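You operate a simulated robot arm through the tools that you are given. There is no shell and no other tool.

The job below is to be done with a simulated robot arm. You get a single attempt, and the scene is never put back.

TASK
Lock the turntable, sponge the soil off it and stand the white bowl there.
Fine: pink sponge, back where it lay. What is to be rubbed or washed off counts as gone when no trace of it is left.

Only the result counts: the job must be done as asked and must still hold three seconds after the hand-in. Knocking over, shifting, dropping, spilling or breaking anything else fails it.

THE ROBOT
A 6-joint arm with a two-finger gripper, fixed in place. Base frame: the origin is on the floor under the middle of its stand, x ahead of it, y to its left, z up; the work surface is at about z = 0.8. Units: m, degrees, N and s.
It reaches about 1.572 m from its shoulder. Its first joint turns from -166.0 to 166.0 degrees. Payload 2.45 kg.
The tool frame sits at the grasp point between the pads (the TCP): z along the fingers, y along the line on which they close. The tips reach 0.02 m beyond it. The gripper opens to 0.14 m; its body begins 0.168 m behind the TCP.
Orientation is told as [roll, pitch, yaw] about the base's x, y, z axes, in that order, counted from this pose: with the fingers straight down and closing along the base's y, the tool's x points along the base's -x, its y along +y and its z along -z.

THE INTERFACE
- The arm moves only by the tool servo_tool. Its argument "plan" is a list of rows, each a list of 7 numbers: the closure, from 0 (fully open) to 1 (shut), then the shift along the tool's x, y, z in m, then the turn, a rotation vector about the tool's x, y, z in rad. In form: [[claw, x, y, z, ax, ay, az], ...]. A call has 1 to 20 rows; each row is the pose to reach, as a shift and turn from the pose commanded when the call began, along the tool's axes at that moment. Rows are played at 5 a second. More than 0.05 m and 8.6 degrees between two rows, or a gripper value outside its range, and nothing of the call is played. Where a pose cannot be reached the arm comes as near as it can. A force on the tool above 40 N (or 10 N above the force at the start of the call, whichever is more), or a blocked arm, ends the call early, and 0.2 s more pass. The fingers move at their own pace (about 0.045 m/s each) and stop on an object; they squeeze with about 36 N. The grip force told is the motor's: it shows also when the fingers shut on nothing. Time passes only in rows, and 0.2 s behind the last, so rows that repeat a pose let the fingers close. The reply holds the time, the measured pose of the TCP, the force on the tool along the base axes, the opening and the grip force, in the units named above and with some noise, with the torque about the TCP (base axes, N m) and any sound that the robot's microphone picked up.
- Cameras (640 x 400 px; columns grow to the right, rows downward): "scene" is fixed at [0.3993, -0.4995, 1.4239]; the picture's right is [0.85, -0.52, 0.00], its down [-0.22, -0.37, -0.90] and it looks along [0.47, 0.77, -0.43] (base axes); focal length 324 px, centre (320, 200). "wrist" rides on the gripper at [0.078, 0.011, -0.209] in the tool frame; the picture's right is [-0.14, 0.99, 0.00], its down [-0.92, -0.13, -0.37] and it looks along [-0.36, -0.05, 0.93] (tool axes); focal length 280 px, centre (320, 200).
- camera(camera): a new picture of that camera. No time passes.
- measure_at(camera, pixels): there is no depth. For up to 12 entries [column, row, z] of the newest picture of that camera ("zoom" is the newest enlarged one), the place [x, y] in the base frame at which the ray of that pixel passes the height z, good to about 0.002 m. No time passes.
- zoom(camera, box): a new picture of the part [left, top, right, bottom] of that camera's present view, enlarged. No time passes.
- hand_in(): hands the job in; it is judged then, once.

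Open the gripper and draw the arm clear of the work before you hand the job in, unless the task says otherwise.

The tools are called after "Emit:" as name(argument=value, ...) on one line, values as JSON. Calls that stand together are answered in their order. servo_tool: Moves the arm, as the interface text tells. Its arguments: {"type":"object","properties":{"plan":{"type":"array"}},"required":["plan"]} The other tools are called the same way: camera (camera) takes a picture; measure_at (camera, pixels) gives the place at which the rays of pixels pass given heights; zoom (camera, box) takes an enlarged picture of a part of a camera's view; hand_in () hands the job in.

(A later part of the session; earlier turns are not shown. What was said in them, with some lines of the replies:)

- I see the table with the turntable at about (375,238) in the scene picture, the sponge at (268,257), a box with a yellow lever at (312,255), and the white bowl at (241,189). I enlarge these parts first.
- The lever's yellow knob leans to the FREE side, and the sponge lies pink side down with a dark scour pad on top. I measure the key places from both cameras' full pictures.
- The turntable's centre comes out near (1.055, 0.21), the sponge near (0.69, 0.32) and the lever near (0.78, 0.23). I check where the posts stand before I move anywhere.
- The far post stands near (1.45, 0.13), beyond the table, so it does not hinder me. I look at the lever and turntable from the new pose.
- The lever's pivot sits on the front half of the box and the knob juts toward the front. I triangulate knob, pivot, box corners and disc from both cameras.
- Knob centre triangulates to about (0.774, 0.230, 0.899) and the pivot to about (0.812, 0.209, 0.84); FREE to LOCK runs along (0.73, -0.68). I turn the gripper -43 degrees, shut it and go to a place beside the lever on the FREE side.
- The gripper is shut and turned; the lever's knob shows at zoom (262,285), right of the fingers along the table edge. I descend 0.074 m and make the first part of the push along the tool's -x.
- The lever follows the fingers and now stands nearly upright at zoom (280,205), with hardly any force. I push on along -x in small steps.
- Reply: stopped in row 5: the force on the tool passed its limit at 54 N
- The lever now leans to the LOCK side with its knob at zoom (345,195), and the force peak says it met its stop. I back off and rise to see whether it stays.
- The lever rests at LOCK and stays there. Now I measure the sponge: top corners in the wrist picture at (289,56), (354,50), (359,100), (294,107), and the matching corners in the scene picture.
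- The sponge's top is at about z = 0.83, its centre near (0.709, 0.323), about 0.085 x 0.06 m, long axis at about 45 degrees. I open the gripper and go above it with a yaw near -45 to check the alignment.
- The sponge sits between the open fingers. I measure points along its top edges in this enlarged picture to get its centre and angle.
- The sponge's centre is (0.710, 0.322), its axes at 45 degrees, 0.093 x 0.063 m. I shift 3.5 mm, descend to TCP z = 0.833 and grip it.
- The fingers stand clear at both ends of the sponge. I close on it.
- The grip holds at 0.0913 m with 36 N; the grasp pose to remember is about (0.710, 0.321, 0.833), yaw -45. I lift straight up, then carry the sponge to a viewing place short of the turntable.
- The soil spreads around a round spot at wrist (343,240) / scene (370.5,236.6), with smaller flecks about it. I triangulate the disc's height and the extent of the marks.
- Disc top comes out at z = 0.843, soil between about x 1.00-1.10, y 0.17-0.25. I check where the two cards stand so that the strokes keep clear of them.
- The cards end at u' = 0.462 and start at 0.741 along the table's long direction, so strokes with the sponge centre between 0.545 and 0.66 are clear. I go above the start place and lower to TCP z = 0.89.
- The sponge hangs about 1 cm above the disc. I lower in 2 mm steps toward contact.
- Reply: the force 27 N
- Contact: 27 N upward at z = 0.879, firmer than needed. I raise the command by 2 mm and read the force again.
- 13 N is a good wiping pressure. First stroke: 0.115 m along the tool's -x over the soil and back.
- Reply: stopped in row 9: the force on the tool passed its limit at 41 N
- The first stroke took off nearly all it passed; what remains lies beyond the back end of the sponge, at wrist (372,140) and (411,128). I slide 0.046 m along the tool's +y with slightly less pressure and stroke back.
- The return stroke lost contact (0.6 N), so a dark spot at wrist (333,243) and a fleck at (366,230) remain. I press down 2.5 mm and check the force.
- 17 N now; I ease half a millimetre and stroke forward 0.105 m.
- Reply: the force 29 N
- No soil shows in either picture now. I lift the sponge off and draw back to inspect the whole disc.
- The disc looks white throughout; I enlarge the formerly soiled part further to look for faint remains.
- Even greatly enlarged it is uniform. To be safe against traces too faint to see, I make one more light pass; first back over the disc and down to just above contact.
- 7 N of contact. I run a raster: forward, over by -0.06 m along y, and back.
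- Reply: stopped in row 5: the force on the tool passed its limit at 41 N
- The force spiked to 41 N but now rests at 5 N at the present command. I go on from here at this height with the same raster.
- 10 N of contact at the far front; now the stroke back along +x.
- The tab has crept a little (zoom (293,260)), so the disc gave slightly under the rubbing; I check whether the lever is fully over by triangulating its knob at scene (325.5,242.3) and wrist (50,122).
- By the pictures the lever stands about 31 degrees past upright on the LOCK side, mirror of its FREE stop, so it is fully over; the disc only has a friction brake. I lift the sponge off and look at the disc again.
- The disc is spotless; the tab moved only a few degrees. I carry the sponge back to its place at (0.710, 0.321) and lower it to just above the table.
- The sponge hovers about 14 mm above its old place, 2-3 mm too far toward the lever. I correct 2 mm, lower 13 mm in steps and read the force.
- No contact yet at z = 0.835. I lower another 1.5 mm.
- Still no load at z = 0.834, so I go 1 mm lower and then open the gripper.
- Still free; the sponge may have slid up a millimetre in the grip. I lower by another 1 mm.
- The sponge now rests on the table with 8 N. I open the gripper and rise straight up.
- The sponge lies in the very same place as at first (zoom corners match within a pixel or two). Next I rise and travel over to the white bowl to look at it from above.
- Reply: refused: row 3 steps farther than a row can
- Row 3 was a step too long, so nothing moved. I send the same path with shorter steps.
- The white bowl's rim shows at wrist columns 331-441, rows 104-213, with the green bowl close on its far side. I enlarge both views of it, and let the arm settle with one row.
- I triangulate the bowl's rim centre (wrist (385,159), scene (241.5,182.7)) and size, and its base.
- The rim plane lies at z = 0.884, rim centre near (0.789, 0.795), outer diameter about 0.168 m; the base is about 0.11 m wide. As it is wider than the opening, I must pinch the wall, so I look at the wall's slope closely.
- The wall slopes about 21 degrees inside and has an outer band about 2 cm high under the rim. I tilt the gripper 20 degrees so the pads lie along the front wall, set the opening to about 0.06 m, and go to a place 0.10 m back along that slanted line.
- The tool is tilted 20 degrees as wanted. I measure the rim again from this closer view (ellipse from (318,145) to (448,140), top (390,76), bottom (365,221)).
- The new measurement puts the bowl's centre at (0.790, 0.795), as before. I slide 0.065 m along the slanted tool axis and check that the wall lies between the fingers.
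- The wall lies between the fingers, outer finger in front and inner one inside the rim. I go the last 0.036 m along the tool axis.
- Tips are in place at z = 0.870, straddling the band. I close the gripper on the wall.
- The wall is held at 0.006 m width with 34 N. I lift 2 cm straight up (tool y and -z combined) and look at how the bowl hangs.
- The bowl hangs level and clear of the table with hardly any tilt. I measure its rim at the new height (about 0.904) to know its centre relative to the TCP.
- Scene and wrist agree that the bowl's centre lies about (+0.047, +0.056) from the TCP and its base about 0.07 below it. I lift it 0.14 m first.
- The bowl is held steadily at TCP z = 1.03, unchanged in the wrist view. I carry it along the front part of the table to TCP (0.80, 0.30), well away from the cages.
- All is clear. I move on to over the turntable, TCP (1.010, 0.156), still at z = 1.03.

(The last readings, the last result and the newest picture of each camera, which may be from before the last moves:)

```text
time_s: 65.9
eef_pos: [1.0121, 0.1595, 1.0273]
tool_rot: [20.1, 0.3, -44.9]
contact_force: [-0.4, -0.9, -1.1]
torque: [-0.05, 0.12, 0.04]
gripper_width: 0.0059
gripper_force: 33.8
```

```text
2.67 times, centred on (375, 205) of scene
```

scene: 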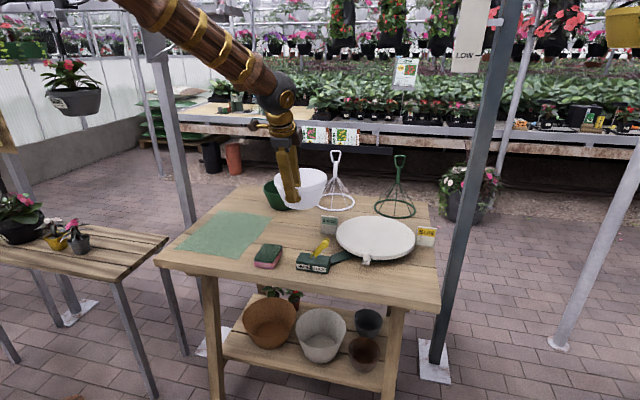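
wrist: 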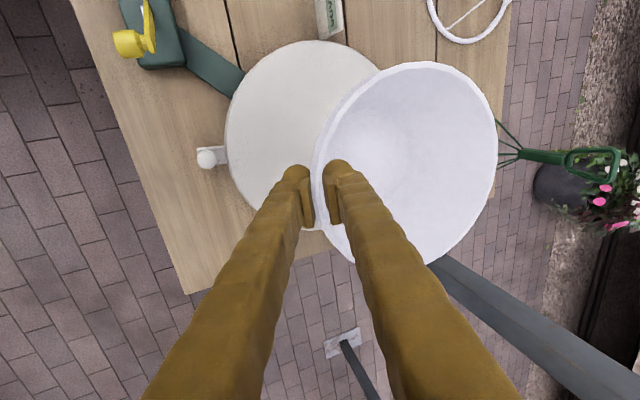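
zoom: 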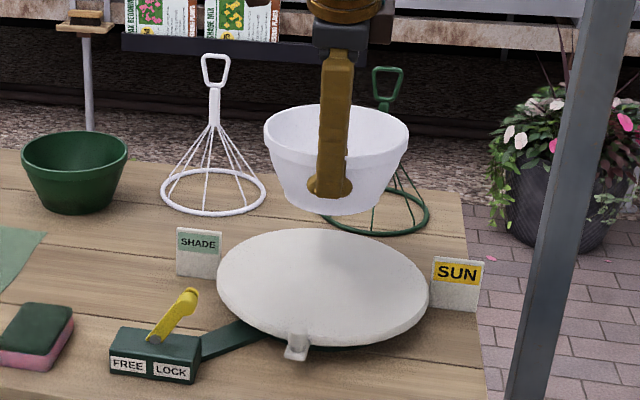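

The bowl hangs over the disc, level. I lower it straight down to TCP z = 0.925 and check.

Emit:
servo_tool(plan=[[1, 0, -0.0068, 0.0188, 0, 0, 0], [1, 0, -0.0137, 0.0376, 0, 0, 0], [1, 0, -0.0205, 0.0564, 0, 0, 0], [1, 0, -0.0274, 0.0752, 0, 0, 0], [1, 0, -0.0321, 0.0884, 0, 0, 0], [1, 0, -0.0349, 0.0959, 0, 0, 0], [1, 0, -0.0349, 0.0959, 0, 0, 0]])

Emit:
camera(camera="wrist")

Emit:
zoom(camera="scene", box=[310, 170, 450, 280])

```text
time_s: 67.5
eef_pos: [1.0107, 0.1584, 0.9252]
tool_rot: [20.2, 0.3, -44.9]
contact_force: [-0.2, -0.2, -2.0]
torque: [-0.1, 0.08, 0.01]
gripper_width: 0.0061
gripper_force: 34.7
```

```text
taken
```

wrist: 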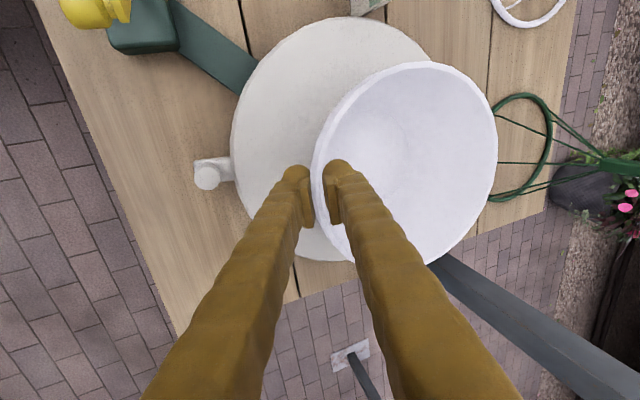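

```text
3.64 times, centred on (380, 225) of scene
```

zoom: 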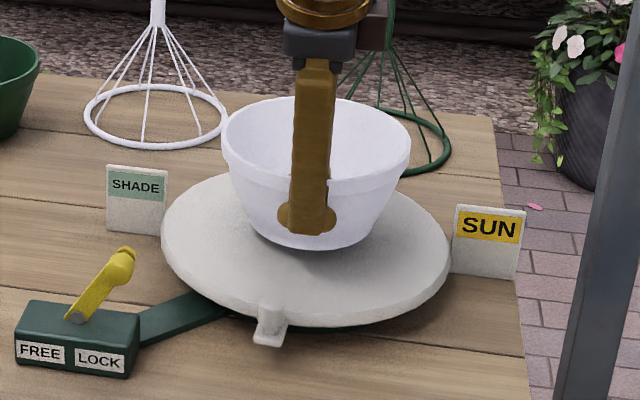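

The base is about a centimetre above the disc and well centred. I lower in 2 mm steps to z = 0.917.

Emit:
servo_tool(plan=[[1, 0, -0.0007, 0.0019, 0, 0, 0], [1, 0, -0.0014, 0.0038, 0, 0, 0], [1, 0, -0.0021, 0.0056, 0, 0, 0], [1, 0, -0.0027, 0.0075, 0, 0, 0]])

Emit:
zoom(camera="scene", box=[350, 210, 410, 250])

```text
time_s: 68.5
eef_pos: [1.0116, 0.1582, 0.9164]
tool_rot: [20.1, 0.2, -44.9]
contact_force: [-0.7, 0.0, -1.3]
torque: [-0.07, 0.09, -0.01]
gripper_width: 0.006
gripper_force: 33.7
```

```text
10.00 times, centred on (380, 230) of scene
```

zoom: 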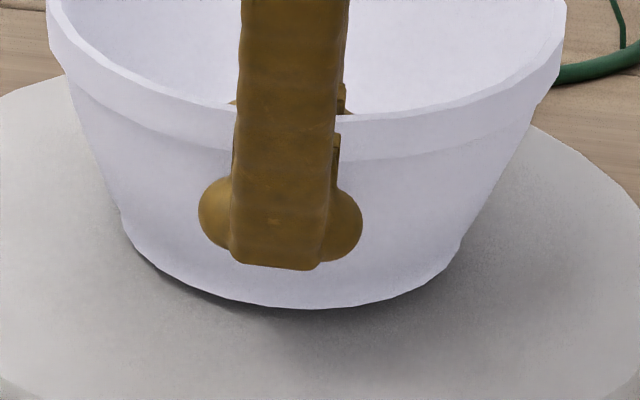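

No contact yet (force about -1.3 N, the bowl's weight). Two more 2 mm steps.

Emit:
servo_tool(plan=[[1, 0, -0.0004, 0.001, 0, 0, 0], [1, 0, -0.0007, 0.0019, 0, 0, 0], [1, 0, -0.001, 0.0028, 0, 0, 0], [1, 0, -0.0014, 0.0038, 0, 0, 0]])

```text
time_s: 69.5
eef_pos: [1.0108, 0.158, 0.9154]
tool_rot: [20.0, 0.2, -44.9]
contact_force: [-4.5, -3.8, 15.8]
torque: [0.37, 0.44, 0.19]
gripper_width: 0.0061
gripper_force: 34.3
```

Contact: 15.8 N upward at z = 0.915. I ease up 1.5 mm to leave it only resting, then look.

Emit:
servo_tool(plan=[[1, 0, 0.0003, -0.0007, 0, 0, 0], [1, 0, 0.0005, -0.0014, 0, 0, 0], [1, 0, 0.0005, -0.0014, 0, 0, 0]])

Emit:
zoom(camera="scene", box=[340, 200, 420, 260])

Emit:
camera(camera="wrist")

```text
time_s: 70.3
eef_pos: [1.012, 0.1574, 0.9148]
tool_rot: [20.0, 0.3, -44.9]
contact_force: [0.2, 0.1, -0.6]
torque: [-0.09, 0.08, -0.01]
gripper_width: 0.0058
gripper_force: 34.4
```

```text
6.67 times, centred on (380, 230) of scene
```

zoom: 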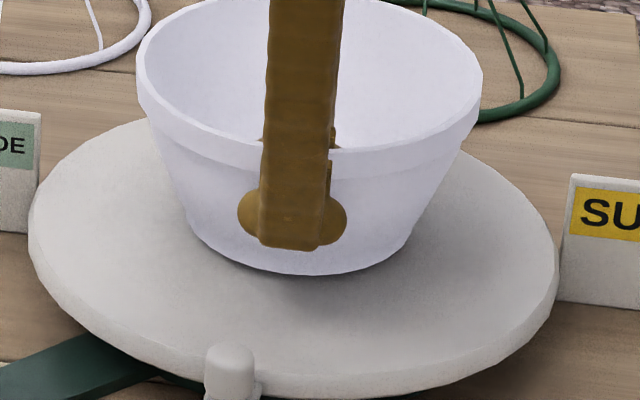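

```text
taken
```

wrist: 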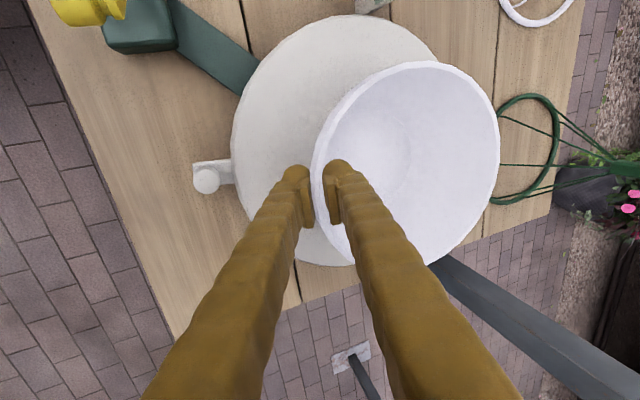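

The near-left base edge touches first (about 1.5 degrees of tilt), so the bowl will only settle by a few millimetres. I lower 0.8 mm to light contact and read the force.

Emit:
servo_tool(plan=[[1, 0, -0.0001, 0.0004, 0, 0, 0], [1, 0, -0.0003, 0.0008, 0, 0, 0], [1, 0, -0.0003, 0.0008, 0, 0, 0]])

```text
time_s: 71.1
eef_pos: [1.0115, 0.1577, 0.914]
tool_rot: [20.1, 0.3, -44.9]
contact_force: [-2.8, -0.5, 6.0]
torque: [0.2, 0.24, 0.07]
gripper_width: 0.0061
gripper_force: 33.8
```

6 N of light contact. I open the fingers gradually to about 0.06 m.

Emit:
servo_tool(plan=[[0.94, 0, 0, 0, 0, 0, 0], [0.9, 0, 0, 0, 0, 0, 0], [0.85, 0, 0, 0, 0, 0, 0], [0.75, 0, 0, 0, 0, 0, 0], [0.65, 0, 0, 0, 0, 0, 0], [0.57, 0, 0, 0, 0, 0, 0], [0.57, 0, 0, 0, 0, 0, 0]])

Emit:
camera(camera="wrist")

Emit:
zoom(camera="scene", box=[310, 170, 450, 280])

```text
time_s: 72.7
eef_pos: [1.0118, 0.1581, 0.9128]
tool_rot: [20.1, 0.3, -45.0]
contact_force: [-0.1, 1.1, 0.9]
torque: [-0.01, 0.02, 0.01]
gripper_width: 0.0605
gripper_force: 0.1
```

```text
taken
```

wrist: 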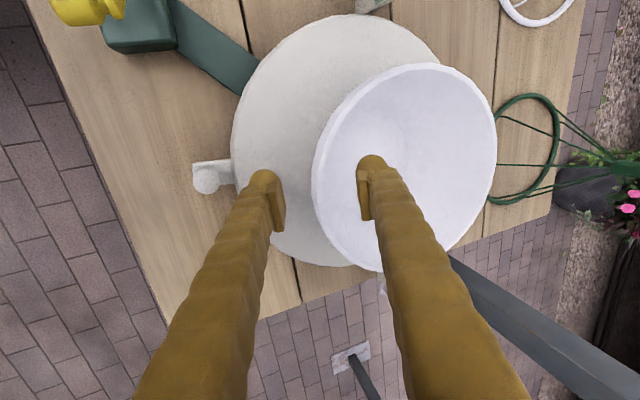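

```text
3.64 times, centred on (380, 225) of scene
```

zoom: 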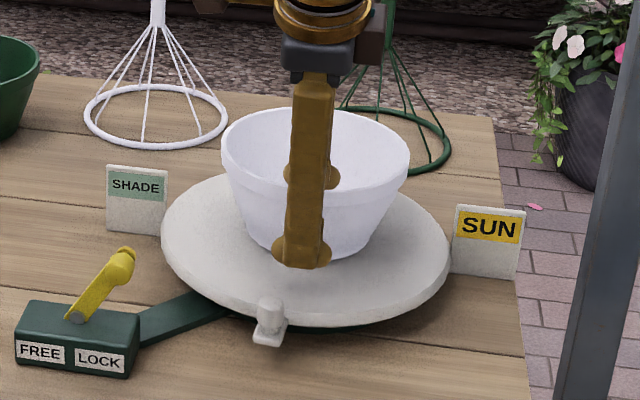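

The bowl stands on the disc, freed, with the wall between the open fingers. I withdraw along the slanted tool axis.

Emit:
servo_tool(plan=[[0.57, 0, 0, -0.015, 0, 0, 0], [0.57, 0, 0, -0.03, 0, 0, 0], [0.57, 0, 0, -0.05, 0, 0, 0], [0.57, 0, 0, -0.075, 0, 0, 0], [0.57, 0, 0, -0.1, 0, 0, 0], [0.57, 0, 0, -0.13, 0, 0, 0], [0.57, 0, 0, -0.16, 0, 0, 0]])

Emit:
camera(camera="wrist")

Emit:
zoom(camera="scene", box=[310, 170, 450, 280])

```text
time_s: 74.3
eef_pos: [0.973, 0.1171, 1.0627]
tool_rot: [20.1, 0.3, -44.9]
contact_force: [0.6, 0.7, -0.7]
torque: [0.05, 0.0, -0.02]
gripper_width: 0.0601
gripper_force: 0.1
```

```text
taken
```

wrist: 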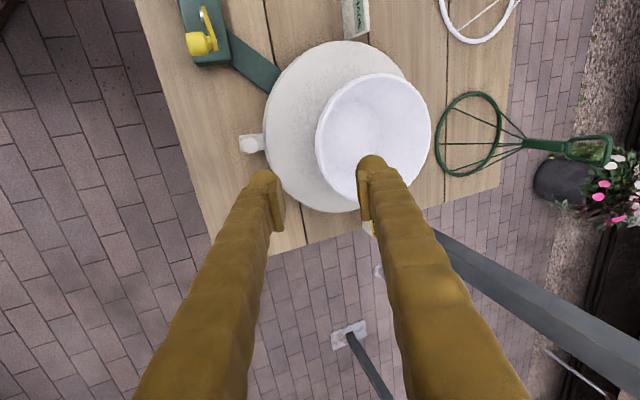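

```text
3.64 times, centred on (380, 225) of scene
```

zoom: 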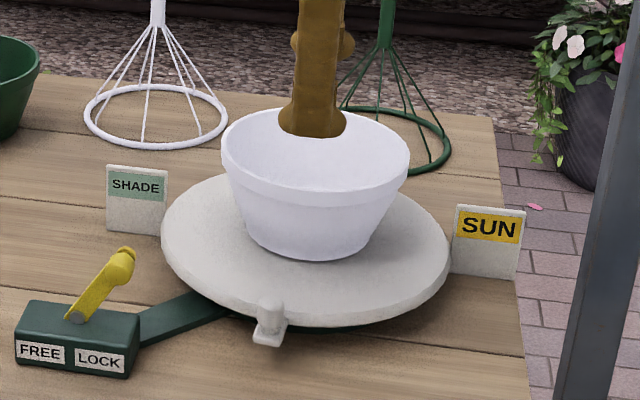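

The white bowl stands upright and central on the disc, and the lever is still at LOCK. I open fully and draw the arm back and up, away from the work.

Emit:
servo_tool(plan=[[0.5, 0.0328, -0.008, -0.0109, 0, 0, 0], [0.4, 0.0655, -0.0159, -0.0218, 0, 0, 0], [0.3, 0.0983, -0.0239, -0.0326, 0, 0, 0], [0.2, 0.131, -0.0318, -0.0435, 0, 0, 0], [0.1, 0.1638, -0.0398, -0.0544, 0, 0, 0], [0, 0.1965, -0.0478, -0.0653, 0, 0, 0], [0, 0.2293, -0.0557, -0.0761, 0, 0, 0], [0, 0.262, -0.0637, -0.087, 0, 0, 0], [0, 0.2948, -0.0716, -0.0979, 0, 0, 0], [0, 0.3275, -0.0796, -0.1088, 0, 0, 0], [0, 0.3603, -0.0875, -0.1196, 0, 0, 0], [0, 0.393, -0.0955, -0.1305, 0, 0, 0], [0, 0.393, -0.0955, -0.1305, 0, 0, 0]])

Emit:
camera(camera="scene")

Emit:
zoom(camera="scene", box=[230, 190, 450, 320])

Emit:
zoom(camera="scene", box=[330, 190, 430, 270])

Emit:
camera(camera="wrist")

```text
time_s: 77.1
eef_pos: [0.5998, 0.3003, 1.155]
tool_rot: [20.1, 0.3, -44.9]
contact_force: [0.3, -0.2, -0.2]
torque: [0.01, 0.0, -0.02]
gripper_width: 0.14
gripper_force: 0.0
```

```text
taken
```

scene: 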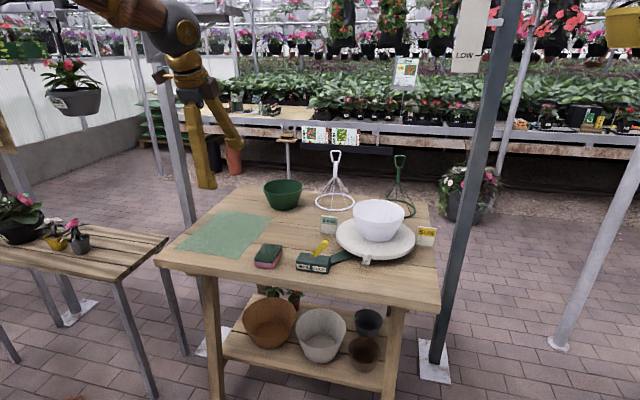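

```text
2.91 times, centred on (340, 255) of scene
```

zoom: 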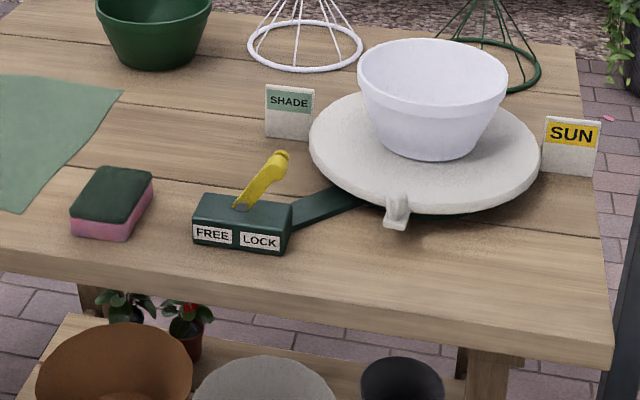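

```text
5.00 times, centred on (380, 230) of scene
```

zoom: 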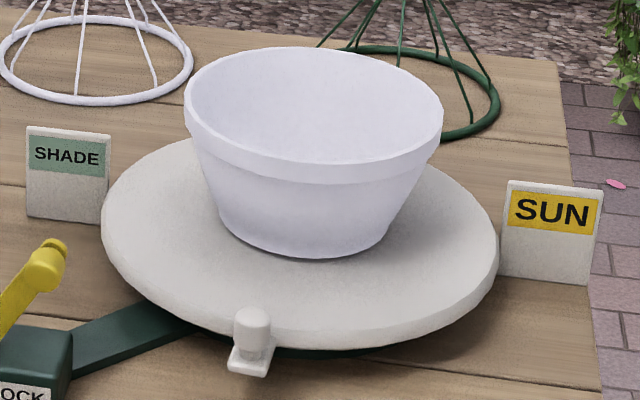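

```text
taken
```

wrist: 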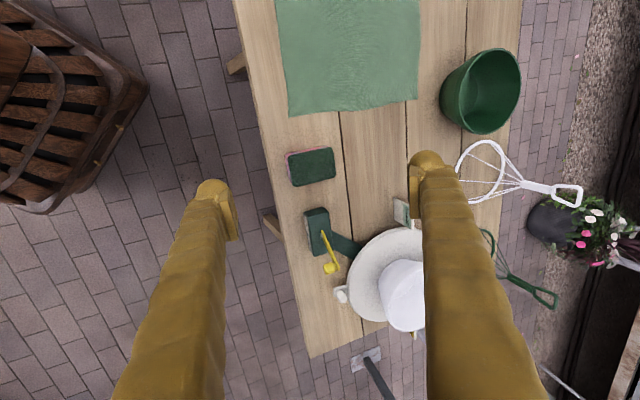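

The lever is at LOCK, the disc shows no soil, and the sponge is back in its first place. The white bowl stands on the turntable, everything else is undisturbed, and the arm is clear with its gripper open, so I hand in.

Emit:
hand_in()

```text
The job is handed in.
```

The turntable is locked and wiped clean, the white bowl stands on it, and the pink sponge is back where it lay. I handed the job in; no verdict has come back yet.

- **Lock:** the lever is pushed over to its stop on the LOCK side and stayed there. The lock holds by friction only: the disc crept about 6 degrees while I was rubbing it.
- **Soil:** I wiped the disc twice with the pink side down. No mark was left in the enlarged pictures I took before setting the bowl down.
- **Sponge:** it matches its first position to within a pixel or two in the enlarged pictures.
- **Bowl:** it stands upright and well inside the rim, about 2 cm behind the middle of the disc.

In the last pictures the cards, cages, green bowl and cloth look undisturbed. The arm is drawn back with its gripper open.
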